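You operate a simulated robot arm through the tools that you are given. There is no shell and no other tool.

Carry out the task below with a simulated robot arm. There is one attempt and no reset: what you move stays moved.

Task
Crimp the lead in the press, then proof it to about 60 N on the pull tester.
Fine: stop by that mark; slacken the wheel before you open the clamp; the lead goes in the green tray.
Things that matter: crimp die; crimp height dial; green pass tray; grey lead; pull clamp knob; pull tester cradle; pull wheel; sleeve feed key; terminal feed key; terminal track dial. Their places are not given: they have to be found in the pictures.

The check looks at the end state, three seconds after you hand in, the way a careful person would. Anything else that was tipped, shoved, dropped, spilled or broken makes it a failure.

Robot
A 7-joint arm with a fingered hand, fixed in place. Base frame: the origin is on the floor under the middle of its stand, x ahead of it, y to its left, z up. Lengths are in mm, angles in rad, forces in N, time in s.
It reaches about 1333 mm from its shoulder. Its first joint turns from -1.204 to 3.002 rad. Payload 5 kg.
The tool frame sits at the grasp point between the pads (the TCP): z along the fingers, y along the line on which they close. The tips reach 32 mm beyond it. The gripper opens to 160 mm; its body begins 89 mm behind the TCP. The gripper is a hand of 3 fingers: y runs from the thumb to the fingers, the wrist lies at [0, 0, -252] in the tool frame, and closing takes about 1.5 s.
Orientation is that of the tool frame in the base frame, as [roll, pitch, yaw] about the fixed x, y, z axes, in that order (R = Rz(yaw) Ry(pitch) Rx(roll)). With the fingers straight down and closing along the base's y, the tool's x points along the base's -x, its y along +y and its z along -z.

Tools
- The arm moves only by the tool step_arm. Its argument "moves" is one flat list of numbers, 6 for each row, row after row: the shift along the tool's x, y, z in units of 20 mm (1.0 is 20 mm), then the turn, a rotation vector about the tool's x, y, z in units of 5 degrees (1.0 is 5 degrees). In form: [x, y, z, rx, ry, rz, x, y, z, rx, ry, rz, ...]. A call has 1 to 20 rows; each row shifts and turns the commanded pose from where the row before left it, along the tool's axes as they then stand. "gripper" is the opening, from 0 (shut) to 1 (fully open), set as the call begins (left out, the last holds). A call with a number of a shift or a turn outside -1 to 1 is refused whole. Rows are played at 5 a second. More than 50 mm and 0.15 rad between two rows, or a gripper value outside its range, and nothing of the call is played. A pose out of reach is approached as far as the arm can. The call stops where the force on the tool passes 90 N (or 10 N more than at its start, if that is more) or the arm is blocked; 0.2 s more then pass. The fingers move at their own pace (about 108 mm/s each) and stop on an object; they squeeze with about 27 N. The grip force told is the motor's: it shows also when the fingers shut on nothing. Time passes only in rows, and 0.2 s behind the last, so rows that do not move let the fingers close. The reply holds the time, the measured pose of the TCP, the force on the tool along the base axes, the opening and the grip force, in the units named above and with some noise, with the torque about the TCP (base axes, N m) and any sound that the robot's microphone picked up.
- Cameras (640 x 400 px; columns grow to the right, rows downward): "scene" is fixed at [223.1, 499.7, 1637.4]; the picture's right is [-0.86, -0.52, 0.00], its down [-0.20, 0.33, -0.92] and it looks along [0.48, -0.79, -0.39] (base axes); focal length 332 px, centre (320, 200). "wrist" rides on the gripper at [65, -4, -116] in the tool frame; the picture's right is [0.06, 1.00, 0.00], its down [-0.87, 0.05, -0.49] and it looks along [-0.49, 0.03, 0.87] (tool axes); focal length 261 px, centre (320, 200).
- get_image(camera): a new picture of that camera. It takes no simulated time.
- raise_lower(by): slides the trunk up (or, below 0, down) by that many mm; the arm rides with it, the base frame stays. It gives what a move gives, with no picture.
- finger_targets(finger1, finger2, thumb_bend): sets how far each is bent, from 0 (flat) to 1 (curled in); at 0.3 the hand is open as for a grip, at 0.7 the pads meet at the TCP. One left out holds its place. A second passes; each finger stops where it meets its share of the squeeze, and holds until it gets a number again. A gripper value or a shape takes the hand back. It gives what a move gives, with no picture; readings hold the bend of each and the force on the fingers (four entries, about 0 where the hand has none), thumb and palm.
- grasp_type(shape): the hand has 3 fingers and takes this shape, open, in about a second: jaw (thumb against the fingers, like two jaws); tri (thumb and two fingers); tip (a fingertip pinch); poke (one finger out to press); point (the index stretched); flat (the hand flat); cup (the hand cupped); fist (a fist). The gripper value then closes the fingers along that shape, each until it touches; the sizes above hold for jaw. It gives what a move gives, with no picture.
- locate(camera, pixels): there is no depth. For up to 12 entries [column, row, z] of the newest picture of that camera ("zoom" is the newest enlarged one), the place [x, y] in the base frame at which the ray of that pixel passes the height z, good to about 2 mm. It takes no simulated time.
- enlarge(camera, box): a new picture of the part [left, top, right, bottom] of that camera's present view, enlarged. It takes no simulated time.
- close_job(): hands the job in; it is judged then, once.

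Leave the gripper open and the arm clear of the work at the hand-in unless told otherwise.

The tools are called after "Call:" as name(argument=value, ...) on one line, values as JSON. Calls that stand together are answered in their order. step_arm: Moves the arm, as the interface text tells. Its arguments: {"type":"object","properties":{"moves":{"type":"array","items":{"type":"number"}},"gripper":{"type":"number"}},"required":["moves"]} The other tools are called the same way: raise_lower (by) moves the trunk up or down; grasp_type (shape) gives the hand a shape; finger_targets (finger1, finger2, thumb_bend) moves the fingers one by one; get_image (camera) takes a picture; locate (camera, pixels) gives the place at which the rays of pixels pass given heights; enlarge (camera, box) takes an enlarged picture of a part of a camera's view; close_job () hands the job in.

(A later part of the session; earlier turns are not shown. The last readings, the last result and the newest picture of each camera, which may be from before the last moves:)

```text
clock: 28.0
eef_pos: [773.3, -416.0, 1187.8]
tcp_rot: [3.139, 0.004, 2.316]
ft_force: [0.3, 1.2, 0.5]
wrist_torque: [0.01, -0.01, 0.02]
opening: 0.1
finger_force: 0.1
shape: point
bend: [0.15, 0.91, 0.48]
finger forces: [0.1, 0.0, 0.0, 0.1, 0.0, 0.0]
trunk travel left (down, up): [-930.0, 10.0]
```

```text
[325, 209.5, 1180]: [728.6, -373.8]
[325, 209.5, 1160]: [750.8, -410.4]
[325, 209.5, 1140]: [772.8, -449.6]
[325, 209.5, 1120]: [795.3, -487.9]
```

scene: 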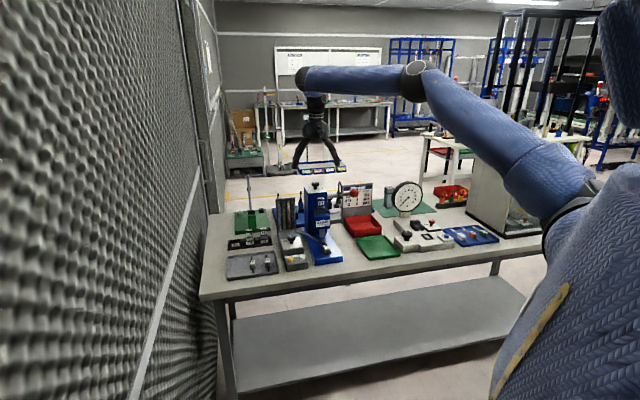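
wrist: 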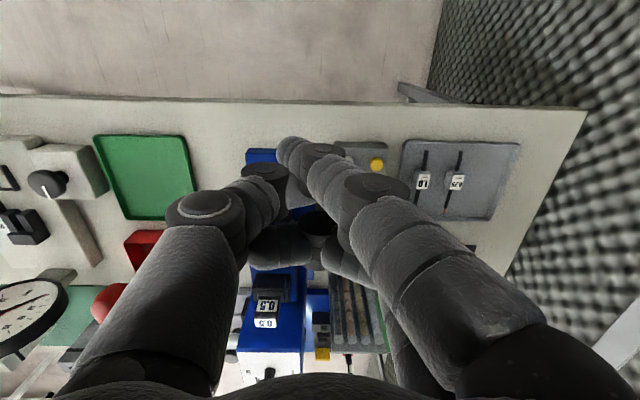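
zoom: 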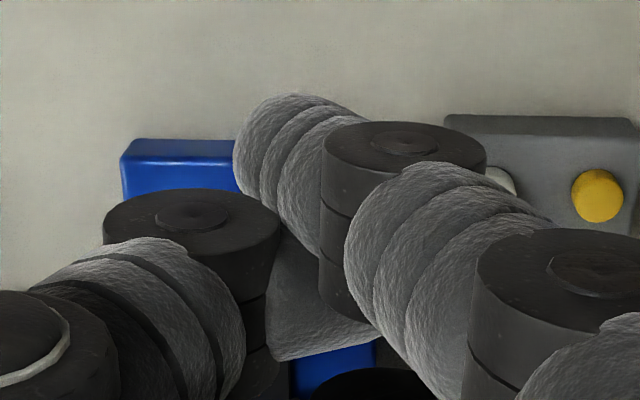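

The index tip lies at about tool (12,-19,+33). Before pressing, I double-check the height dial and track dial from the scene camera with strong enlargement.

Call:
enlarge(camera="scene", box=[300, 172, 332, 192])

Call:
enlarge(camera="scene", box=[276, 230, 308, 250])

```text
16.00 times, centred on (316, 182) of scene
```

zoom: 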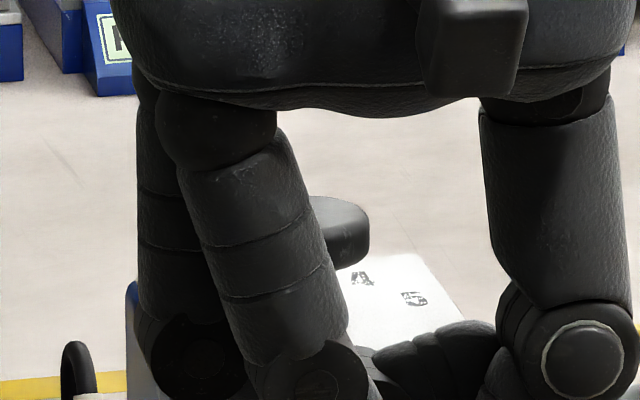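

```text
16.00 times, centred on (292, 240) of scene
```

zoom: 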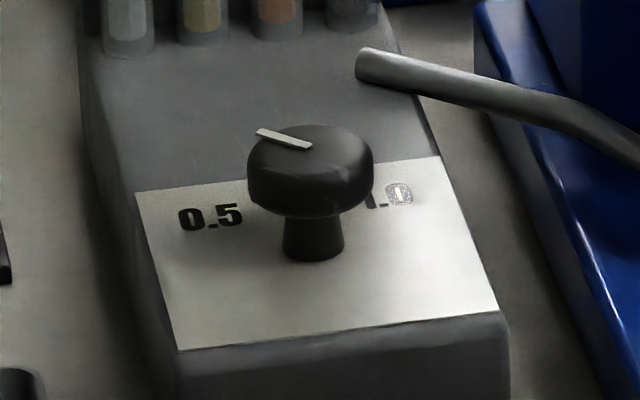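

The track dial pointer aims along the 0.5 label: good. I move over the yellow key (target TCP about (928,-410)) and descend to z≈988, then check alignment.

Call:
step_arm(moves=[-0.838, 0.977, 0, 0, 0, 0, -0.838, 0.977, 0, 0, 0, 0, -0.838, 0.977, 0, 0, 0, 0, -0.838, 0.977, 0, 0, 0, 0, -0.838, 0.977, 0, 0, 0, 0, -0.838, 0.977, 0, 0, 0, 0, 0, 0, 1, 0, 0, 0, 0, 0, 1, 0, 0, 0, 0, 0, 1, 0, 0, 0, 0, 0, 1, 0, 0, 0, 0, 0, 1, 0, 0, 0, 0, 0, 1, 0, 0, 0, 0, 0, 1, 0, 0, 0, 0, 0, 1, 0, 0, 0, 0, 0, 1, 0, 0, 0])

Call:
get_image(camera="wrist")

Call:
enlarge(camera="scene", box=[260, 190, 340, 270])

Call:
enlarge(camera="scene", box=[300, 172, 332, 192])

```text
clock: 31.2
eef_pos: [843.9, -441.4, 1068.1]
tcp_rot: [3.135, 0.006, 2.315]
ft_force: [0.5, -0.4, 0.7]
wrist_torque: [0.03, 0.03, 0.0]
opening: 0.0
finger_force: 0.1
shape: point
bend: [0.14, 0.92, 0.48]
finger forces: [0.0, 0.1, 0.0, 0.0, 0.1, 0.0]
out of reach, approached as far as the arm can: row 6, 7, 8, 9, 10, 11, 12, 13, 14, 15
trunk travel left (down, up): [-930.0, 10.0]
```

```text
taken
```

wrist: 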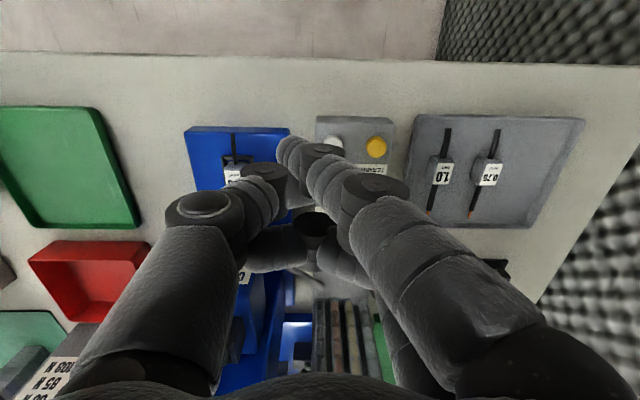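

```text
5.00 times, centred on (300, 230) of scene
```

zoom: 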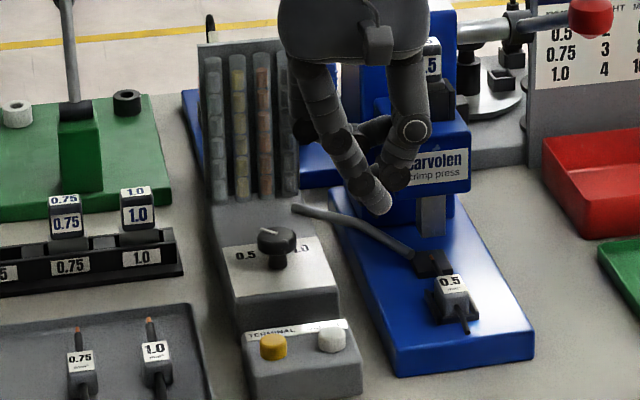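

```text
16.00 times, centred on (316, 182) of scene
```

zoom: 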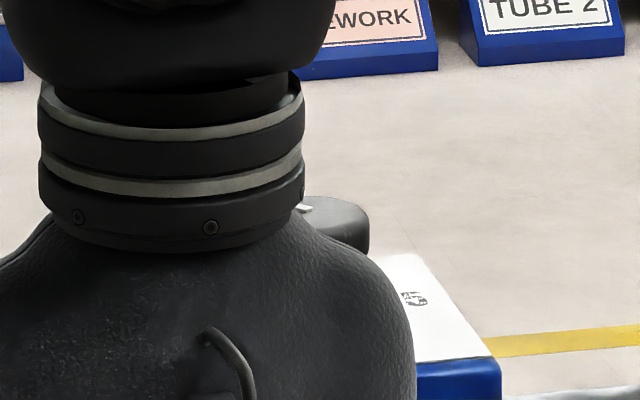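

The arm said out of reach at (844,-441,1068), so the raised trunk works against me for low targets. I'll look at the arm in the scene picture.

Call:
get_image(camera="scene")

```text
taken
```

scene: 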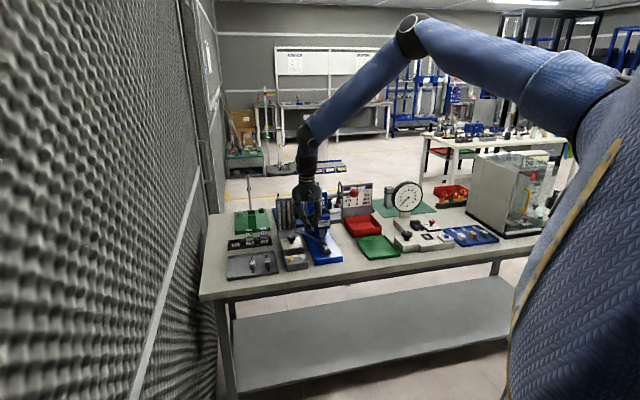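

I go up 180 mm, then lower the trunk by 280 mm so the arm can work low in a better posture; the end height stays above everything nearby (finger tip then at about z≈935 would be too low, so I go up further first).

Call:
step_arm(moves=[0.3, 0, -1, 0, 0, 0, 0.3, 0, -1, 0, 0, 0, 0.3, 0, -1, 0, 0, 0, 0.3, 0, -1, 0, 0, 0, 0.3, 0, -1, 0, 0, 0, 0.3, 0, -1, 0, 0, 0, 0.3, 0, -1, 0, 0, 0, 0.3, 0, -1, 0, 0, 0, 0.3, 0, -1, 0, 0, 0, 0.3, 0, -1, 0, 0, 0, 0.3, 0, -1, 0, 0, 0, 0.3, 0, -1, 0, 0, 0, 0.3, 0, -1, 0, 0, 0])

Call:
raise_lower(by=-250)

```text
clock: 34.0
eef_pos: [788.8, -381.9, 1328.6]
tcp_rot: [3.139, 0.005, 2.316]
ft_force: [-0.4, 0.3, 0.2]
wrist_torque: [0.0, 0.02, -0.02]
opening: 0.0
finger_force: 0.0
shape: point
bend: [0.15, 0.92, 0.48]
finger forces: [0.0, 0.0, 0.0, 0.2, 0.0, 0.0]
trunk travel left (down, up): [-930.0, 10.0]
```

```text
clock: 36.6
eef_pos: [790.6, -383.5, 1079.4]
tcp_rot: [3.137, 0.003, 2.315]
ft_force: [0.7, 0.5, -0.2]
wrist_torque: [0.0, -0.03, 0.03]
opening: 0.0
finger_force: 0.2
shape: point
bend: [0.14, 0.92, 0.48]
finger forces: [0.0, 0.0, 0.0, 0.0, 0.0, 0.0]
trunk travel left (down, up): [-680.0, 260.0]
```

Now z=1079 with the trunk at −70. I move laterally over the yellow key.

Call:
step_arm(moves=[-0.94, 0.69, 0, 0, 0, 0, -0.94, 0.69, 0, 0, 0, 0, -0.94, 0.69, 0, 0, 0, 0, -0.94, 0.69, 0, 0, 0, 0, -0.94, 0.69, 0, 0, 0, 0, -0.94, 0.69, 0, 0, 0, 0])

Call:
get_image(camera="wrist")

Call:
get_image(camera="scene")

```text
clock: 38.0
eef_pos: [927.8, -411.0, 1079.1]
tcp_rot: [3.139, 0.002, 2.314]
ft_force: [-0.3, -0.2, -0.2]
wrist_torque: [0.04, 0.05, 0.01]
opening: 0.1
finger_force: 0.0
shape: point
bend: [0.14, 0.92, 0.48]
finger forces: [0.1, 0.0, 0.0, 0.1, 0.0, 0.0]
trunk travel left (down, up): [-680.0, 260.0]
```

```text
taken
```

wrist: 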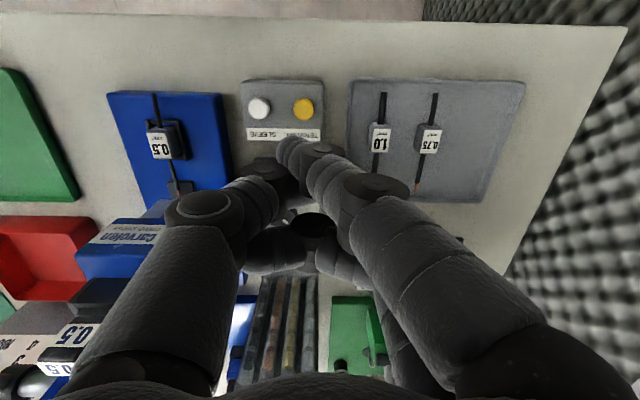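

```text
taken
```

scene: 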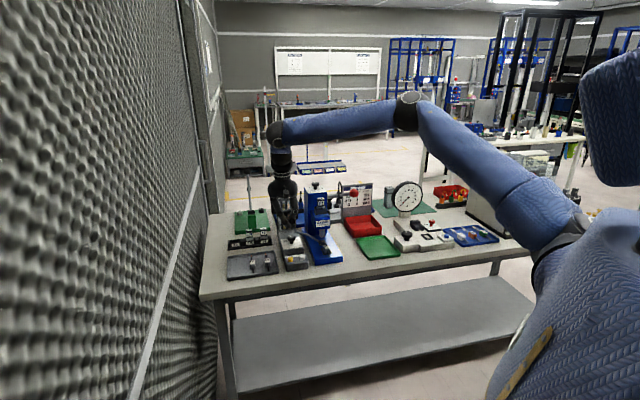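

Reached. I locate the yellow key (303,108), white key (258,108), plus the nest and lead (160,143), in this nearer view.

Call:
locate(camera="wrist", pixels=[[303, 108, 905], [303, 108, 910], [258, 108, 908], [287, 150, 1047], [287, 150, 1035]])

Call:
enlarge(camera="wrist", box=[230, 70, 340, 170])

Call:
enlarge(camera="scene", box=[260, 190, 340, 270])

```text
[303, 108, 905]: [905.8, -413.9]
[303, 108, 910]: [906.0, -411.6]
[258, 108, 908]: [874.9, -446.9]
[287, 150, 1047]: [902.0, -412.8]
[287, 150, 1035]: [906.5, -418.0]
```

```text
4.00 times, centred on (285, 120) of wrist
```

zoom: 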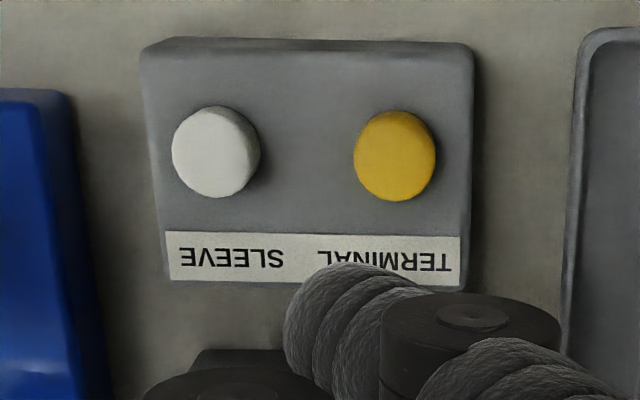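

```text
5.00 times, centred on (300, 230) of scene
```

zoom: 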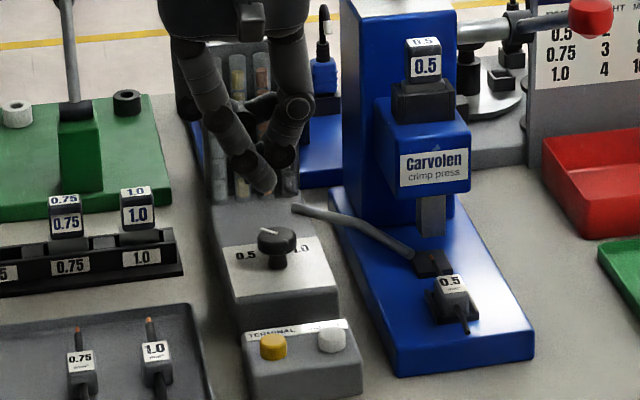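

Call:
locate(camera="scene", pixels=[[289.4, 227.6, 1060], [289.4, 227.6, 1047], [289.4, 227.6, 1035]])

Call:
locate(camera="wrist", pixels=[[284, 147, 1060], [284, 147, 1047], [284, 147, 1035]])

```text
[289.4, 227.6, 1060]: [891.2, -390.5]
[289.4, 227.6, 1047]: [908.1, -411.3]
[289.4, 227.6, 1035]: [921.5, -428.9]
```

```text
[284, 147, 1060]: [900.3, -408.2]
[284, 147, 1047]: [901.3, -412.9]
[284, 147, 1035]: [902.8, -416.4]
```

The index tip is at about (904,-412,1047), right above the yellow key (906,-413,907). I descend 120 mm, then check.

Call:
step_arm(moves=[0, 0, 1, 0, 0, 0, 0, 0, 1, 0, 0, 0, 0, 0, 1, 0, 0, 0, 0, 0, 1, 0, 0, 0, 0, 0, 1, 0, 0, 0, 0, 0, 1, 0, 0, 0])

Call:
enlarge(camera="scene", box=[270, 220, 330, 275])

Call:
get_image(camera="wrist")

```text
clock: 39.4
eef_pos: [924.2, -410.9, 961.0]
tcp_rot: [3.135, 0.005, 2.314]
ft_force: [-0.8, -0.9, -0.1]
wrist_torque: [0.03, 0.0, -0.01]
opening: 0.0
finger_force: 0.1
shape: point
bend: [0.14, 0.92, 0.48]
finger forces: [0.0, 0.0, 0.1, 0.0, 0.0, 0.1]
out of reach, approached as far as the arm can: row 6
trunk travel left (down, up): [-680.0, 260.0]
```

```text
7.27 times, centred on (300, 248) of scene
```

zoom: 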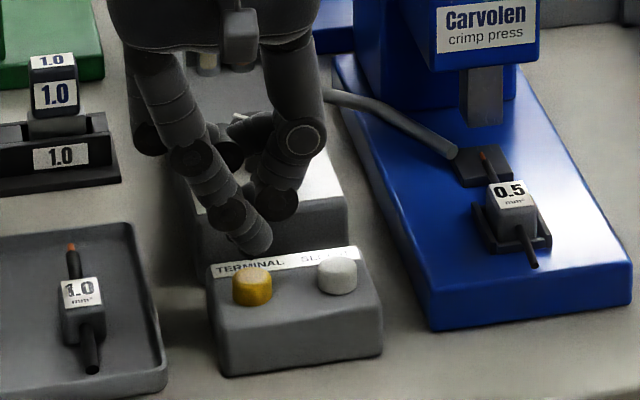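

```text
taken
```

wrist: 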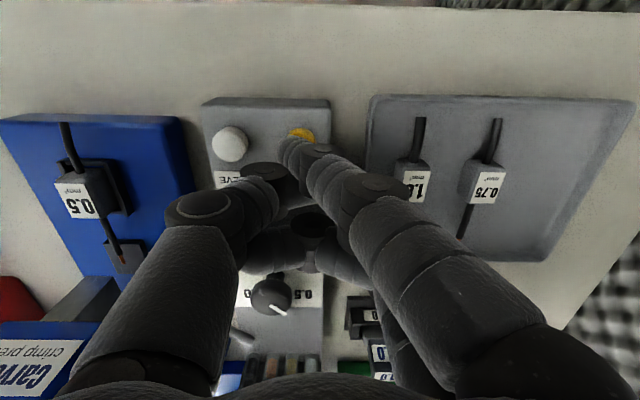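

Again just at the reach limit; a lower trunk is needed. I go up 260 mm, then lower the trunk 250 mm, returning to about this height.

Call:
step_arm(moves=[0, 0, -1, 0, 0, 0, 0, 0, -1, 0, 0, 0, 0, 0, -1, 0, 0, 0, 0, 0, -1, 0, 0, 0, 0, 0, -1, 0, 0, 0, 0, 0, -1, 0, 0, 0, 0, 0, -1, 0, 0, 0, 0, 0, -1, 0, 0, 0, 0, 0, -1, 0, 0, 0, 0, 0, -1, 0, 0, 0, 0, 0, -1, 0, 0, 0, 0, 0, -1, 0, 0, 0, 0, 0, -1, 0, 0, 0, 0, 0, -1, 0, 0, 0])

Call:
raise_lower(by=-260)

```text
clock: 42.4
eef_pos: [895.0, -416.8, 1227.9]
tcp_rot: [3.129, 0.005, 2.317]
ft_force: [-0.4, -0.1, -0.4]
wrist_torque: [-0.01, -0.01, 0.03]
opening: 0.0
finger_force: 0.0
shape: point
bend: [0.14, 0.92, 0.48]
finger forces: [0.0, 0.0, 0.0, 0.0, 0.0, 0.1]
out of reach, approached as far as the arm can: row 12, 13, 14
trunk travel left (down, up): [-680.0, 260.0]
```

```text
clock: 45.0
eef_pos: [895.9, -418.2, 968.3]
tcp_rot: [3.131, 0.005, 2.317]
ft_force: [-0.7, -0.5, 1.1]
wrist_torque: [0.01, -0.02, 0.02]
opening: 0.2
finger_force: 0.1
shape: point
bend: [0.15, 0.92, 0.48]
finger forces: [0.0, 0.0, 0.2, 0.0, 0.0, 0.0]
trunk travel left (down, up): [-420.0, 520.0]
```

The reach depends on azimuth in a way I should understand. I take a scene picture to see the arm.

Call:
get_image(camera="scene")

Call:
get_image(camera="wrist")

```text
taken
```

scene: 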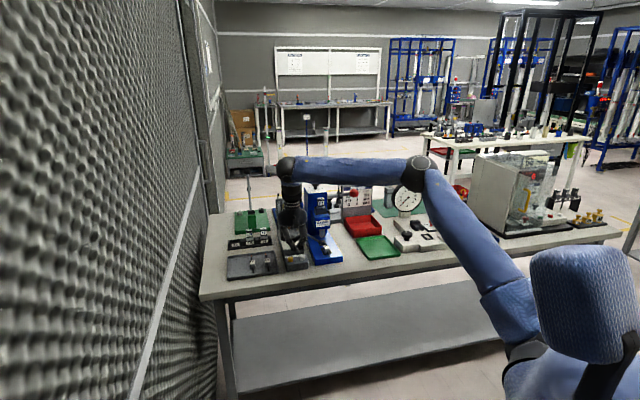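

```text
taken
```

wrist: 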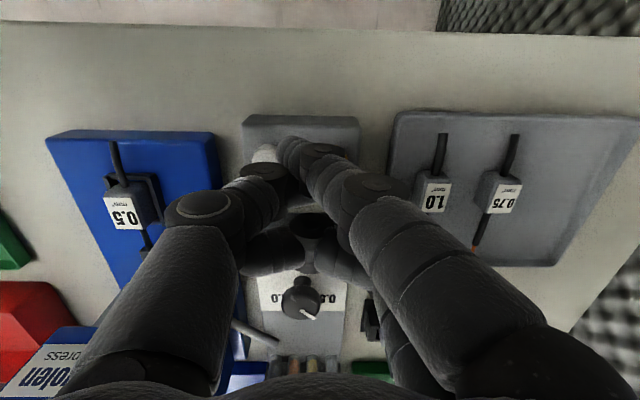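

I try the lateral shift now with the lower trunk: 29 mm left, 16 mm outward.

Call:
step_arm(moves=[-0.4, 0.72, 0, 0, 0, 0, -0.4, 0.72, 0, 0, 0, 0])

Call:
enlarge(camera="scene", box=[270, 220, 330, 275])

Call:
get_image(camera="wrist")

```text
clock: 45.6
eef_pos: [906.9, -416.6, 956.5]
tcp_rot: [3.124, 0.009, 2.317]
ft_force: [0.1, -0.3, 0.4]
wrist_torque: [0.0, 0.03, 0.01]
opening: 0.0
finger_force: 0.0
shape: point
bend: [0.15, 0.92, 0.48]
finger forces: [0.0, 0.1, 0.1, 0.0, 0.0, 0.0]
out of reach, approached as far as the arm can: row 1, 2
trunk travel left (down, up): [-420.0, 520.0]
```

```text
7.27 times, centred on (300, 248) of scene
```

zoom: 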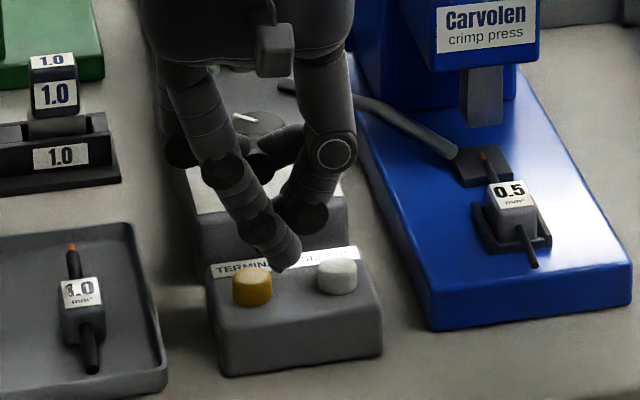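

```text
taken
```

wrist: 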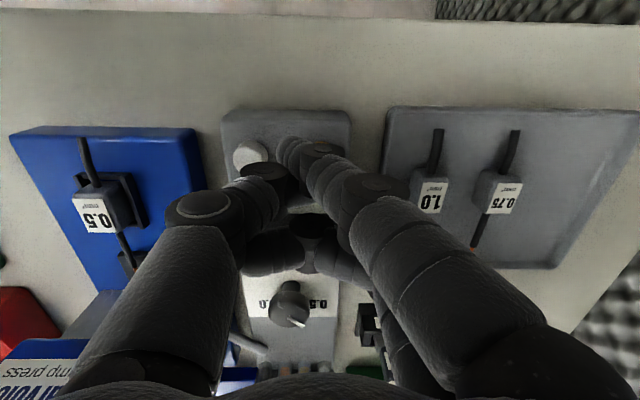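

At the upper limit now with the trunk too low, so the best trunk level for this height is in between. I raise the trunk by 130 mm, then shift over the key and descend.

Call:
raise_lower(by=130)

Call:
step_arm(moves=[-0.2, 0.5, 0.5, 0, 0, 0, -0.2, 0.44, 0.5, 0, 0, 0, 0, 0, 1, 0, 0, 0, 0, 0, 1, 0, 0, 0, 0, 0, 1, 0, 0, 0])

```text
clock: 47.2
eef_pos: [906.9, -416.1, 1085.5]
tcp_rot: [3.122, 0.008, 2.317]
ft_force: [0.7, 1.0, -0.6]
wrist_torque: [0.01, 0.01, -0.04]
opening: 0.0
finger_force: 0.0
shape: point
bend: [0.15, 0.93, 0.48]
finger forces: [0.1, 0.1, 0.0, 0.0, 0.0, 0.0]
trunk travel left (down, up): [-550.0, 390.0]
```

```text
clock: 48.4
eef_pos: [922.9, -410.5, 1002.4]
tcp_rot: [3.124, 0.009, 2.316]
ft_force: [-0.3, 0.3, 0.5]
wrist_torque: [0.0, 0.02, 0.0]
opening: 0.1
finger_force: 0.1
shape: point
bend: [0.15, 0.93, 0.48]
finger forces: [0.0, 0.1, 0.0, 0.0, 0.0, 0.0]
out of reach, approached as far as the arm can: row 2
trunk travel left (down, up): [-550.0, 390.0]
```

Call:
step_arm(moves=[-0.18, 0.2, 0.4, 0, 0, 0, 0, 0, 1, 0, 0, 0, 0, 0, 0.6, 0, 0, 0])

Call:
enlarge(camera="scene", box=[270, 220, 330, 275])

Call:
get_image(camera="wrist")

```text
clock: 49.2
eef_pos: [929.1, -410.0, 963.3]
tcp_rot: [3.124, 0.009, 2.315]
ft_force: [-0.3, -0.3, -0.2]
wrist_torque: [0.01, -0.01, 0.02]
opening: 0.1
finger_force: 0.1
shape: point
bend: [0.15, 0.93, 0.48]
finger forces: [0.0, 0.0, 0.1, 0.1, 0.0, 0.1]
trunk travel left (down, up): [-550.0, 390.0]
```

```text
7.27 times, centred on (300, 248) of scene
```

zoom: 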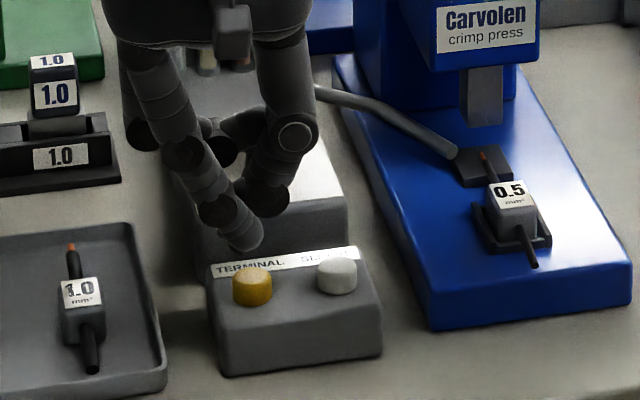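

```text
taken
```

wrist: 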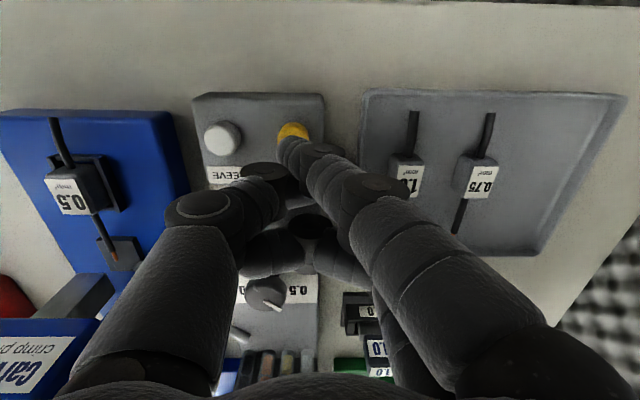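

Call:
locate(camera="scene", pixels=[[289.7, 254.5, 940], [289.7, 254.5, 930], [289.7, 254.5, 920]])

Call:
locate(camera="wrist", pixels=[[284, 147, 940], [284, 147, 930], [294, 131, 907], [223, 138, 907]])

```text
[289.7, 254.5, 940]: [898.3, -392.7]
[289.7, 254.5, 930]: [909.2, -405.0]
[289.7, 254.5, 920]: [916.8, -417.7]
```

```text
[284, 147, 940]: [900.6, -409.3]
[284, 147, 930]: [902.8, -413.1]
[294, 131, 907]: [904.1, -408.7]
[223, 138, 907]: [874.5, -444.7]
```

Tip is over the key, about 21 mm above it. I go down 20 mm in small rows and read the force.

Call:
step_arm(moves=[0, 0, 0.25, 0, 0, 0, 0, 0, 0.25, 0, 0, 0, 0, 0, 0.25, 0, 0, 0, 0, 0, 0.2, 0, 0, 0])

```text
clock: 50.2
eef_pos: [929.2, -409.8, 945.5]
tcp_rot: [3.122, 0.01, 2.316]
ft_force: [0.4, -0.2, 0.5]
wrist_torque: [-0.02, -0.01, 0.0]
opening: 0.0
finger_force: 0.1
shape: point
bend: [0.15, 0.93, 0.48]
finger forces: [0.1, 0.1, 0.0, 0.0, 0.0, 0.0]
trunk travel left (down, up): [-550.0, 390.0]
```

Call:
step_arm(moves=[0, 0, 0.15, 0, 0, 0, 0, 0, 0.15, 0, 0, 0])

Call:
enlarge(camera="scene", box=[270, 235, 330, 275])

```text
clock: 50.8
eef_pos: [929.5, -408.2, 939.9]
tcp_rot: [3.124, 0.01, 2.314]
ft_force: [1.4, 0.5, 2.7]
wrist_torque: [0.04, 0.01, 0.0]
opening: 0.0
finger_force: 0.1
shape: point
bend: [0.15, 0.94, 0.48]
finger forces: [0.1, 0.1, 0.0, 0.0, 0.1, 0.0]
trunk travel left (down, up): [-550.0, 390.0]
heard: click
```

```text
10.00 times, centred on (300, 255) of scene
```

zoom: 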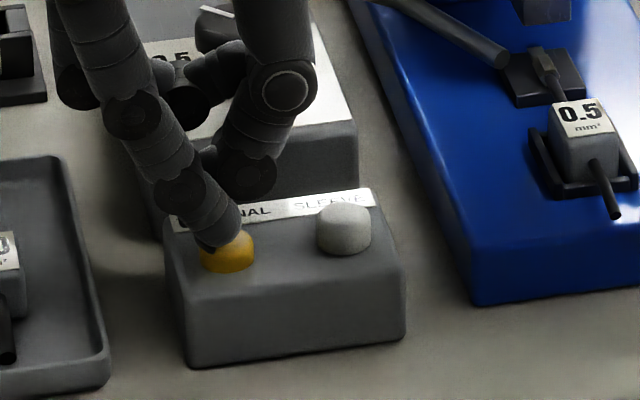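

A click was heard and a grey terminal now sits on the anvil at the wire end. I lift off straight up by 100 mm.

Call:
step_arm(moves=[0, 0, -0.5, 0, 0, 0, 0, 0, -1, 0, 0, 0, 0, 0, -1, 0, 0, 0, 0.5, 0, -1, 0, 0, 0, 0.8, 0, -1, 0, 0, 0, 0.8, 0, -1, 0, 0, 0, 0.8, 0, -0.5, 0, 0, 0])

Call:
get_image(camera="wrist")

Call:
enlarge(camera="scene", box=[285, 220, 365, 275])

Call:
enlarge(camera="scene", box=[310, 172, 400, 232])

```text
clock: 52.4
eef_pos: [885.9, -369.1, 1059.1]
tcp_rot: [3.126, 0.011, 2.315]
ft_force: [0.6, 0.4, 0.5]
wrist_torque: [-0.03, 0.03, -0.02]
opening: 0.2
finger_force: 0.0
shape: point
bend: [0.15, 1.0, 0.48]
finger forces: [0.1, 0.0, 0.0, 0.1, 0.0, 0.0]
trunk travel left (down, up): [-550.0, 390.0]
```

```text
taken
```

wrist: 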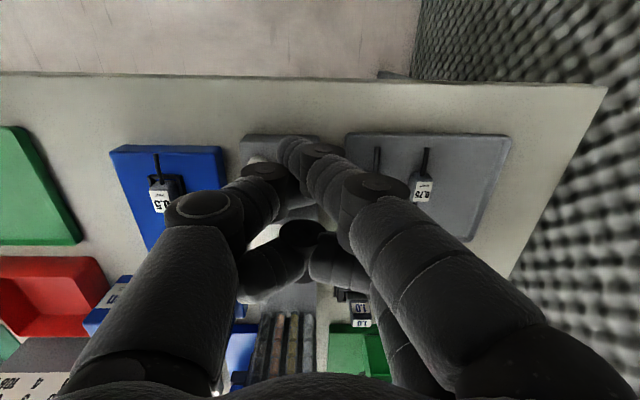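

```text
7.27 times, centred on (325, 248) of scene
```

zoom: 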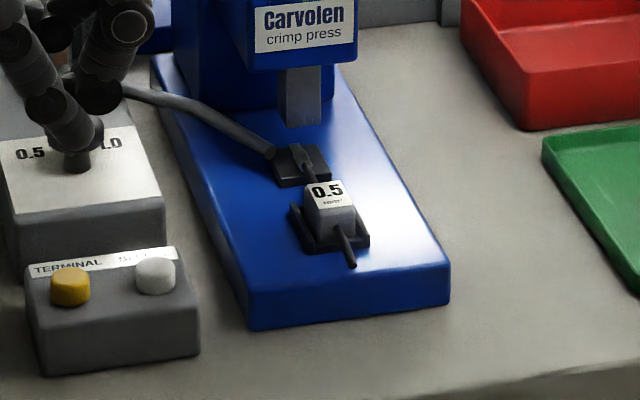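

```text
6.67 times, centred on (355, 202) of scene
```

zoom: 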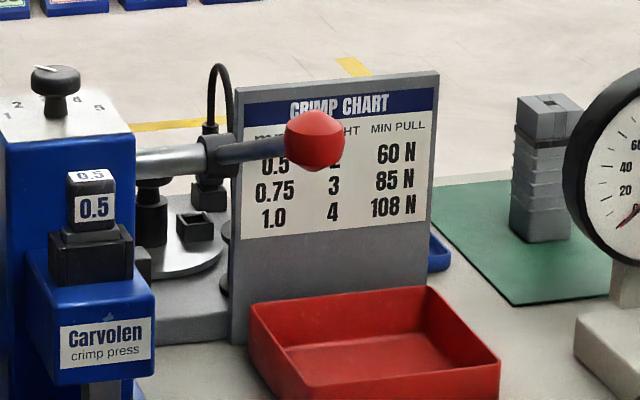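

A terminal sits on the wire's end. I check the height dial pointer in a strong enlargement before pulling the lever.

Call:
enlarge(camera="scene", box=[303, 176, 335, 196])

```text
16.00 times, centred on (319, 186) of scene
```

zoom: 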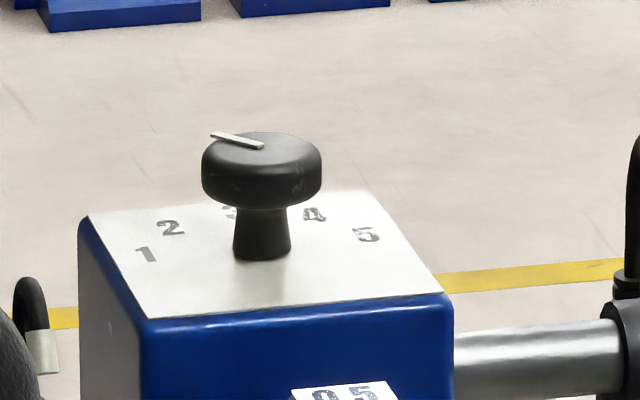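

The pointer aims along the "2" direction, so height is 2. Next the press lever: I locate its collar (340,195) and ball (354,193) in the scene view.

Call:
locate(camera="scene", pixels=[[340, 195.2, 1040], [340, 195.2, 1060], [340, 195.2, 1080], [332, 196, 1040], [332, 196, 1060], [332, 196, 1080], [354, 193, 1140], [354, 193, 1150], [354, 193, 1160]])

```text
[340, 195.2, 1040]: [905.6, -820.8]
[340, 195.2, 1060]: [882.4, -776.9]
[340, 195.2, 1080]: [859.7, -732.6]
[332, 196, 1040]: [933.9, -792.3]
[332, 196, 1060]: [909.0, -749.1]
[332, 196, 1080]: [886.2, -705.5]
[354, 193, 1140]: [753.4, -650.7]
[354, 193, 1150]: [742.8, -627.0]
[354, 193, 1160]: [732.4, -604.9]
```

I also need the press head's envelope. I locate the die label (321,203), head label (322.8,223) and the head's right lower edge, to see where s≈231 is met.

Call:
locate(camera="scene", pixels=[[321, 203, 1020], [321, 203, 1040], [321, 203, 1060], [322.8, 223, 960], [322.8, 223, 980], [322.8, 223, 1000], [330.4, 219.5, 980], [330.4, 219.5, 1000], [314.6, 211, 1000], [314.6, 211, 1020]])

Call:
enlarge(camera="scene", box=[300, 172, 380, 272])

```text
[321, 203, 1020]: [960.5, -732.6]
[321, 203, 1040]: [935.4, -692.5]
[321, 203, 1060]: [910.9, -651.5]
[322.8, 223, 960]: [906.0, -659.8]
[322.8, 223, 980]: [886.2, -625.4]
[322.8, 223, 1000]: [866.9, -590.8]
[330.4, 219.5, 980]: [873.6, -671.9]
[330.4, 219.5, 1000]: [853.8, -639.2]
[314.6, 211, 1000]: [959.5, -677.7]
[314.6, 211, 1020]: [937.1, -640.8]
```

```text
4.00 times, centred on (340, 222) of scene
```

zoom: 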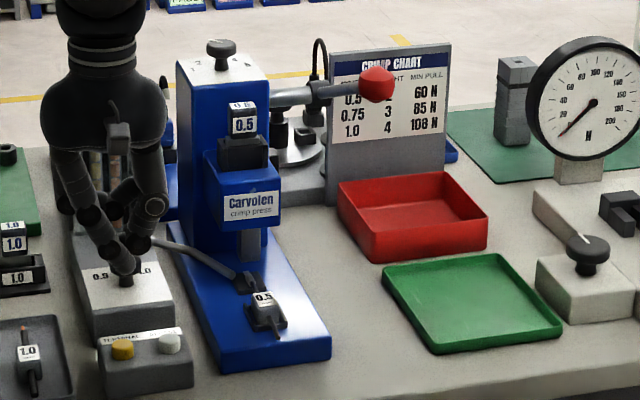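

The press head spans about s=194–282 from d≈1020 outward; the ball is at s≈123, d≈965, clear of it. I'll grasp the ball with the jaws closing along s, then carry it down its arc. First: set the jaw shape open, level the tool, and raise the trunk 70 mm.

Call:
grasp_type(shape="jaw")

Call:
raise_lower(by=70)

Call:
step_arm(moves=[0.8, -0.5, 0, 0.179, 0.126, 0, 0.8, -0.9, 0, 0, 0, 0, 0.8, -1, 0, 0, 0, 0, 0.6, -1, 0, 0, 0, 0, 0, -1, 0, 0, 0, 0, 0, -1, 0, 0, 0, 0, 0, -1, 0, 0, 0, 0, 0, -1, 0, 0, 0, 0, 0, -1, 0, 0, 0, 0, 0, -1, 0, 0, 0, 0, 0, -1, 0, 0, 0, 0, 0, -1, 0, 0, 0, 0, 0, -1, 0, 0, 0, 0, 0, -1, 0, 0, 0, 0], gripper=1)

Call:
get_image(camera="wrist")

Call:
get_image(camera="scene")

```text
clock: 53.3
eef_pos: [886.8, -368.0, 1058.6]
tcp_rot: [3.125, 0.009, 2.316]
ft_force: [-0.3, 0.0, -0.5]
wrist_torque: [0.03, -0.02, 0.0]
opening: 159.7
finger_force: 0.1
shape: jaw
bend: [0.3, 0.3, 0.3]
finger forces: [0.0, 0.1, 0.1, 0.1, 0.1, 0.0]
trunk travel left (down, up): [-550.0, 390.0]
```

```text
clock: 54.4
eef_pos: [887.6, -368.9, 1127.7]
tcp_rot: [3.126, 0.01, 2.316]
ft_force: [0.2, -0.4, 0.5]
wrist_torque: [-0.02, 0.0, 0.01]
opening: 159.8
finger_force: 0.1
shape: jaw
bend: [0.3, 0.3, 0.3]
finger forces: [0.0, 0.0, 0.0, 0.0, 0.0, 0.0]
trunk travel left (down, up): [-620.0, 320.0]
```

```text
clock: 57.4
eef_pos: [648.2, -506.1, 1128.3]
tcp_rot: [3.139, -0.001, 2.315]
ft_force: [-0.5, -0.4, -0.4]
wrist_torque: [0.06, 0.02, 0.01]
opening: 159.9
finger_force: 0.0
shape: jaw
bend: [0.3, 0.3, 0.3]
finger forces: [0.0, 0.1, 0.1, 0.1, 0.0, 0.0]
trunk travel left (down, up): [-620.0, 320.0]
```

```text
taken
```

wrist: 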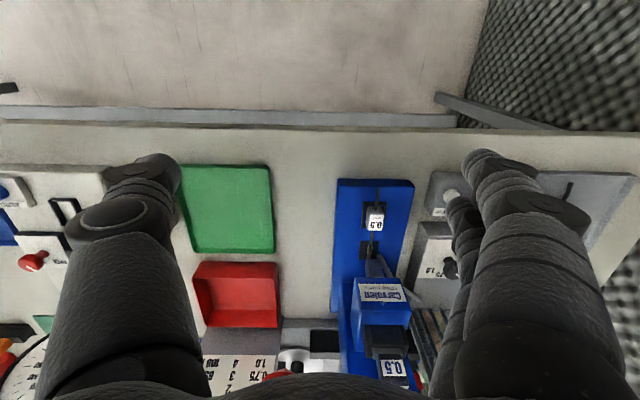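

```text
taken
```

scene: 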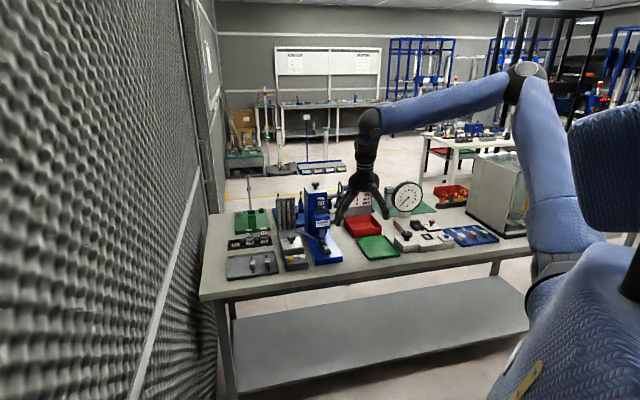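

The ball's edge shows at (285,373) at the lower rim of the wrist view. I get its place at z=1150.

Call:
enlarge(camera="wrist", box=[230, 300, 350, 395])

Call:
locate(camera="wrist", pixels=[[285, 373, 1140], [285, 373, 1150], [285, 373, 1160], [376, 212, 918], [378, 236, 905], [375, 190, 900], [375, 205, 885]])

```text
4.21 times, centred on (290, 348) of wrist
```

zoom: 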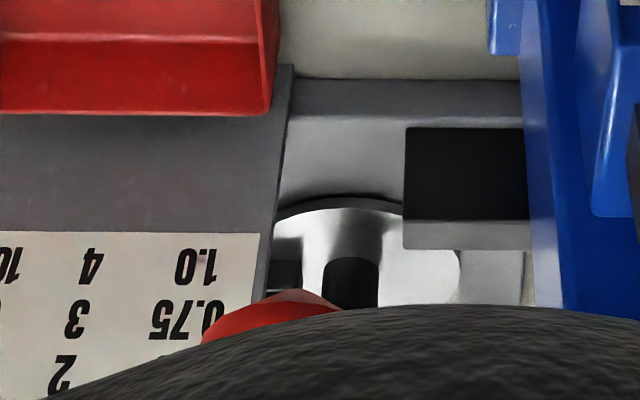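

```text
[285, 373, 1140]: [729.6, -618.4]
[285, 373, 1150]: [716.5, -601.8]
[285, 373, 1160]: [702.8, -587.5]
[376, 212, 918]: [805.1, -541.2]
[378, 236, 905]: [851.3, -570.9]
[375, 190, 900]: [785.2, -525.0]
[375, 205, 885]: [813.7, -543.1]
```

The ball centre works out to about s=119, d=967, z=1149. I align sideways and in height first, then move outward 156 mm so that the open fingers straddle the ball.

Call:
step_arm(moves=[0, -0.35, -0.52, 0, 0, 0, 0, -0.35, -0.52, 0, 0, 0, -0.97, 0, 0, 0, 0, 0, -0.97, 0, 0, 0, 0, 0, -0.97, 0, 0, 0, 0, 0, -0.97, 0, 0, 0, 0, 0, -0.97, 0, 0, 0, 0, 0, -0.97, 0, 0, 0, 0, 0, -0.97, 0, 0, 0, 0, 0, -0.97, 0, 0, 0, 0, 0])

Call:
get_image(camera="wrist")

Call:
enlarge(camera="scene", box=[300, 150, 400, 240])

```text
clock: 59.6
eef_pos: [744.2, -629.8, 1147.1]
tcp_rot: [3.14, -0.003, 2.315]
ft_force: [1.0, 0.8, 0.2]
wrist_torque: [-0.04, 0.03, -0.02]
opening: 159.7
finger_force: 0.1
shape: jaw
bend: [0.3, 0.3, 0.3]
finger forces: [0.0, 0.1, 0.0, 0.0, 0.1, 0.0]
trunk travel left (down, up): [-620.0, 320.0]
```

```text
taken
```

wrist: 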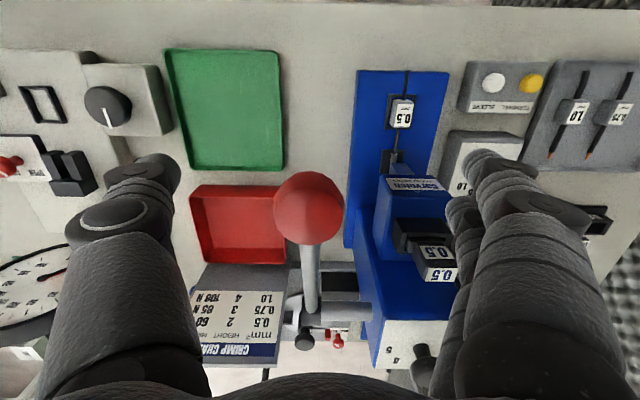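

```text
4.44 times, centred on (350, 195) of scene
```

zoom: 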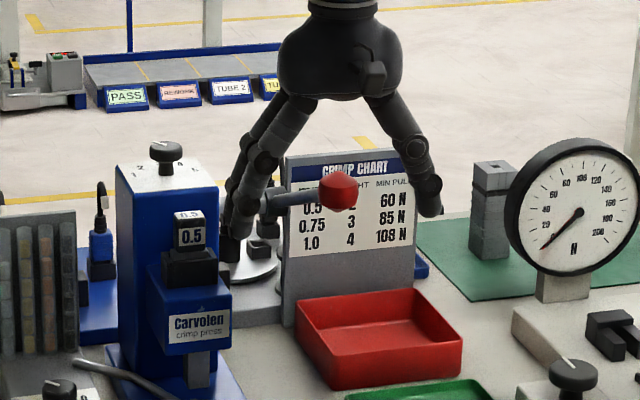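

The ball sits at about (309,208) in the wrist view, ~5 mm off centre. I nudge and then close on it.

Call:
step_arm(moves=[-0.25, -0.25, 0, 0, 0, 0, 0, 0, 0, 0, 0, 0])

Call:
step_arm(moves=[0, 0, 0, 0, 0, 0, 0, 0, 0, 0, 0, 0, 0, 0, 0, 0, 0, 0, 0, 0, 0, 0, 0, 0, 0, 0, 0, 0, 0, 0, 0, 0, 0, 0, 0, 0, 0, 0, 0, 0, 0, 0], gripper=0)

Call:
get_image(camera="wrist")

```text
clock: 60.2
eef_pos: [743.1, -637.7, 1148.8]
tcp_rot: [3.137, -0.002, 2.316]
ft_force: [0.1, 0.3, 0.1]
wrist_torque: [0.01, -0.01, 0.0]
opening: 159.9
finger_force: 0.1
shape: jaw
bend: [0.3, 0.3, 0.3]
finger forces: [0.1, 0.0, 0.0, 0.0, 0.1, 0.1]
trunk travel left (down, up): [-620.0, 320.0]
```

```text
clock: 61.8
eef_pos: [743.4, -637.9, 1145.9]
tcp_rot: [3.141, -0.003, 2.315]
ft_force: [-5.6, 1.9, -12.0]
wrist_torque: [0.02, 0.09, -0.03]
opening: 13.6
finger_force: 27.1
shape: jaw
bend: [0.7, 0.71, 0.71]
finger forces: [11.9, 11.0, 0.0, 0.1, 24.3, 0.1]
trunk travel left (down, up): [-620.0, 320.0]
```

```text
taken
```

wrist: 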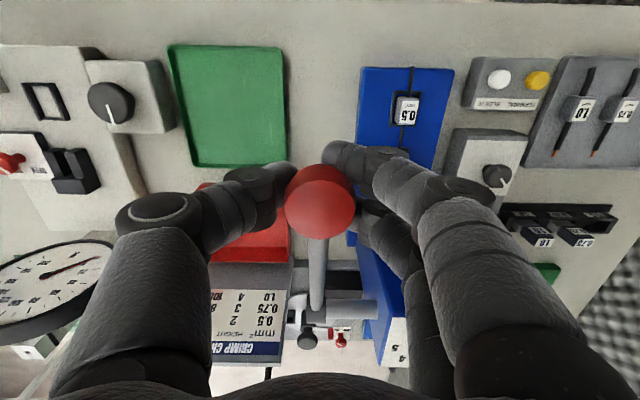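

The grip closed to 13.6 mm with a downward force: the pads are below the ball's equator. I open, rise 16 mm and close again.

Call:
step_arm(moves=[0, 0, 0, 0, 0, 0, 0, 0, 0, 0, 0, 0, 0, 0, 0, 0, 0, 0, 0, 0, 0, 0, 0, 0, 0, 0, -0.4, 0, 0, 0, 0, 0, -0.4, 0, 0, 0], gripper=1)

Call:
step_arm(moves=[0, 0, 0, 0, 0, 0, 0, 0, 0, 0, 0, 0, 0, 0, 0, 0, 0, 0, 0, 0, 0, 0, 0, 0, 0, 0, 0, 0, 0, 0, 0, 0, 0, 0, 0, 0, 0, 0, 0, 0, 0, 0], gripper=0)

Call:
get_image(camera="wrist")

Call:
enlarge(camera="scene", box=[320, 165, 380, 215])

```text
clock: 63.2
eef_pos: [743.1, -637.8, 1164.5]
tcp_rot: [3.14, -0.001, 2.316]
ft_force: [-0.4, -0.3, 0.6]
wrist_torque: [-0.02, -0.01, -0.01]
opening: 159.8
finger_force: 0.0
shape: jaw
bend: [0.3, 0.3, 0.3]
finger forces: [0.1, 0.1, 0.0, 0.1, 0.0, 0.0]
trunk travel left (down, up): [-620.0, 320.0]
```

```text
clock: 64.8
eef_pos: [743.6, -637.2, 1163.8]
tcp_rot: [3.14, -0.002, 2.315]
ft_force: [-2.4, 1.4, -4.6]
wrist_torque: [0.04, 0.03, 0.02]
opening: 26.5
finger_force: 26.6
shape: jaw
bend: [0.72, 0.72, 0.7]
finger forces: [11.3, 12.1, 0.0, 0.0, 24.4, 0.0]
trunk travel left (down, up): [-620.0, 320.0]
```

```text
taken
```

wrist: 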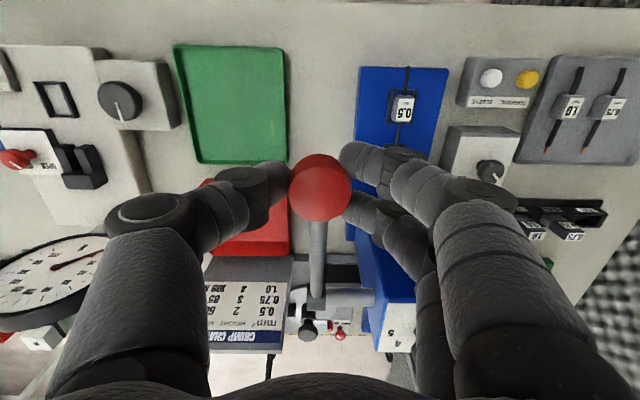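

```text
8.00 times, centred on (350, 190) of scene
```

zoom: 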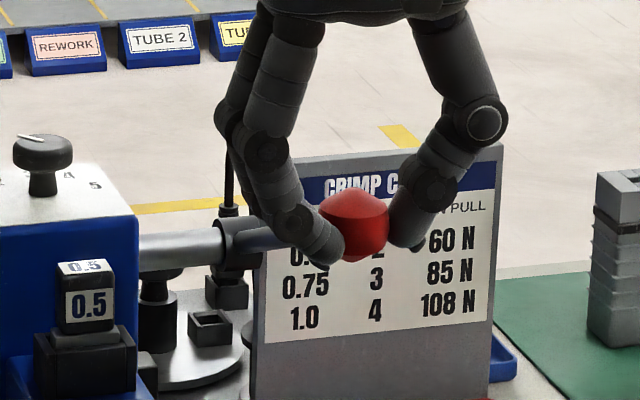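

Better (26.5 mm), still a bit low. I repeat with another 12 mm up.

Call:
step_arm(moves=[0, 0, 0, 0, 0, 0, 0, 0, 0, 0, 0, 0, 0, 0, 0, 0, 0, 0, 0, 0, -0.3, 0, 0, 0, 0, 0, -0.3, 0, 0, 0], gripper=1)

Call:
step_arm(moves=[0, 0, 0, 0, 0, 0, 0, 0, 0, 0, 0, 0, 0, 0, 0, 0, 0, 0, 0, 0, 0, 0, 0, 0, 0, 0, 0, 0, 0, 0, 0, 0, 0, 0, 0, 0, 0, 0, 0, 0, 0, 0], gripper=0)

Call:
enlarge(camera="scene", box=[320, 165, 380, 215])

```text
clock: 66.0
eef_pos: [742.9, -636.3, 1176.7]
tcp_rot: [3.138, -0.003, 2.316]
ft_force: [0.4, 0.1, 0.7]
wrist_torque: [0.02, 0.03, 0.0]
opening: 160.0
finger_force: 0.1
shape: jaw
bend: [0.3, 0.3, 0.3]
finger forces: [0.0, 0.0, 0.1, 0.0, 0.0, 0.1]
trunk travel left (down, up): [-620.0, 320.0]
```

```text
clock: 67.6
eef_pos: [744.0, -637.7, 1175.9]
tcp_rot: [-3.14, -0.002, 2.315]
ft_force: [-0.3, -0.2, -2.3]
wrist_torque: [0.03, 0.03, 0.0]
opening: 23.5
finger_force: 27.1
shape: jaw
bend: [0.72, 0.72, 0.7]
finger forces: [9.6, 11.9, 0.0, 0.1, 23.6, 0.0]
trunk travel left (down, up): [-620.0, 320.0]
```

```text
8.00 times, centred on (350, 190) of scene
```

zoom: 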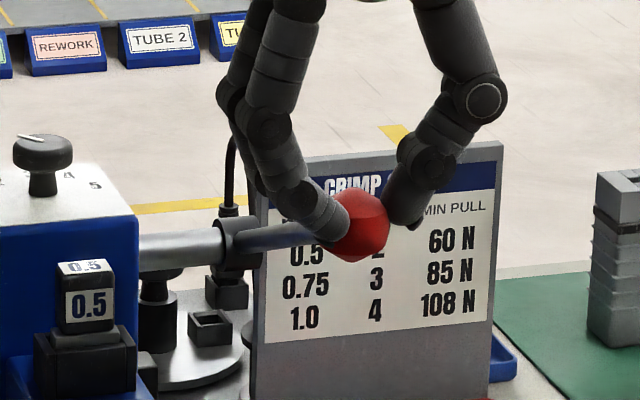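

Grip is now at/above the equator (force pushes only slightly). I start the stroke: arc around the pivot at about (d=1169, z=1060), first ~17° down.

Call:
step_arm(moves=[0.27, 0, 0.62, 0, 0, 0, 0.27, 0, 0.63, 0, 0, 0, 0.3, 0, 0.92, 0, 0, 0, 0.2, 0, 0.93, 0, 0, 0])

Call:
enlarge(camera="scene", box=[300, 165, 390, 265])

```text
clock: 68.6
eef_pos: [730.0, -621.7, 1114.6]
tcp_rot: [3.139, -0.001, 2.316]
ft_force: [1.8, -6.5, 4.2]
wrist_torque: [-0.21, -0.34, -0.01]
opening: 22.6
finger_force: 26.9
shape: jaw
bend: [0.73, 0.73, 0.7]
finger forces: [9.4, 20.2, 0.0, 0.1, 23.8, 0.1]
trunk travel left (down, up): [-620.0, 320.0]
```

```text
4.00 times, centred on (345, 215) of scene
```

zoom: 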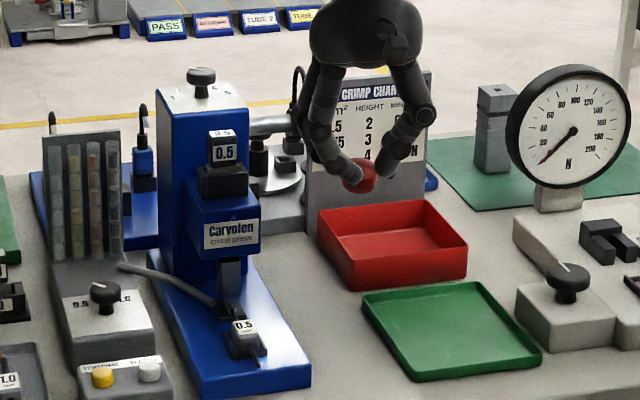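

The lever follows with low force and the ram is coming down. I continue the arc.

Call:
step_arm(moves=[0.12, 0, 0.95, 0, 0, 0, 0.04, 0, 0.95, 0, 0, 0, -0.04, 0, 0.95, 0, 0, 0, -0.12, 0, 0.95, 0, 0, 0])

Call:
enlarge(camera="scene", box=[300, 165, 390, 265])

```text
clock: 69.6
eef_pos: [729.4, -620.7, 1041.3]
tcp_rot: [3.137, 0.005, 2.316]
ft_force: [5.8, -11.8, 26.0]
wrist_torque: [-0.55, -0.2, -0.19]
opening: 20.6
finger_force: 27.0
shape: jaw
bend: [0.75, 0.73, 0.71]
finger forces: [0.1, 23.0, 0.0, 0.0, 25.9, 0.1]
trunk travel left (down, up): [-620.0, 320.0]
```

```text
4.00 times, centred on (345, 215) of scene
```

zoom: 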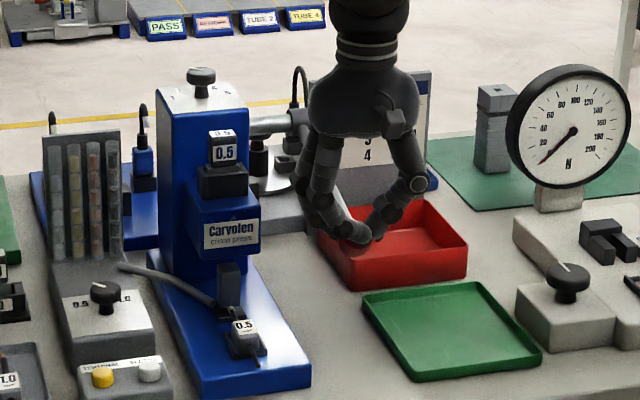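

Force is 26 N and the ball pushes the hand outward (+d) by 12 N, so my path is a bit too near. I look at the wrist view.

Call:
get_image(camera="wrist")

```text
taken
```

wrist: 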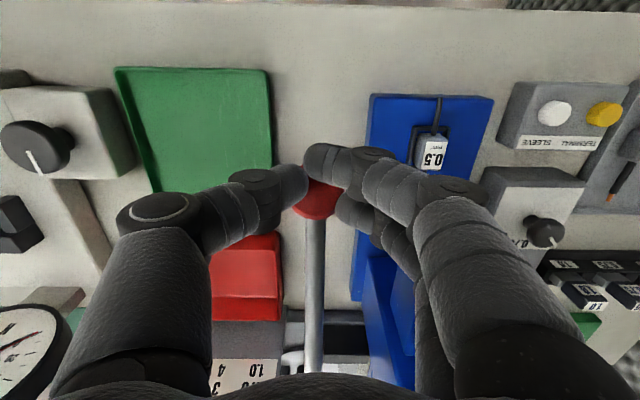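

The fingers have ridden toward the near top of the ball. I shift 10 mm outward and continue downward along the arc in smaller rows.

Call:
step_arm(moves=[-0.5, 0, 0.1, 0, 0, 0, -0.1, 0, 0.5, 0, 0, 0, -0.12, 0, 0.5, 0, 0, 0, -0.15, 0, 0.5, 0, 0, 0])

Call:
get_image(camera="wrist")

Call:
enlarge(camera="scene", box=[300, 165, 390, 265])

```text
clock: 70.3
eef_pos: [731.3, -621.7, 1039.1]
tcp_rot: [3.136, -0.001, 2.316]
ft_force: [-49.9, 28.1, 59.3]
wrist_torque: [-0.08, 1.32, -0.78]
opening: 25.7
finger_force: 26.7
shape: jaw
bend: [0.75, 0.74, 0.72]
finger forces: [0.0, 21.8, 0.0, 0.0, 80.0, 0.1]
trunk travel left (down, up): [-620.0, 320.0]
stopped in row 3: the force on the tool passed its limit at 98 N (the readings are from after the stop); the commanded pose is now the measured one
```

```text
taken
```

wrist: 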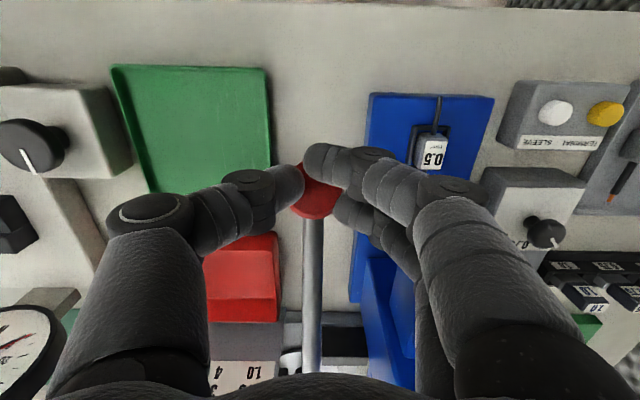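

```text
4.00 times, centred on (345, 215) of scene
```

zoom: 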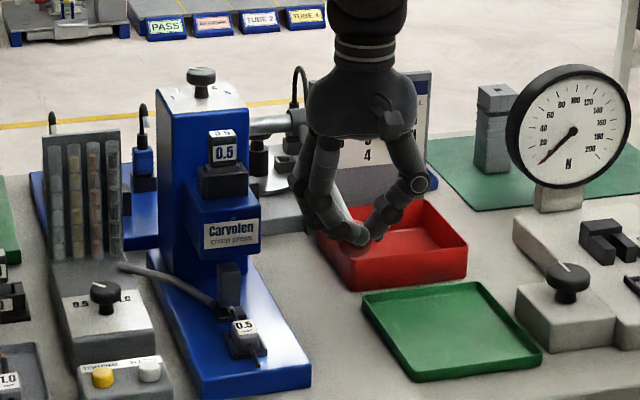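

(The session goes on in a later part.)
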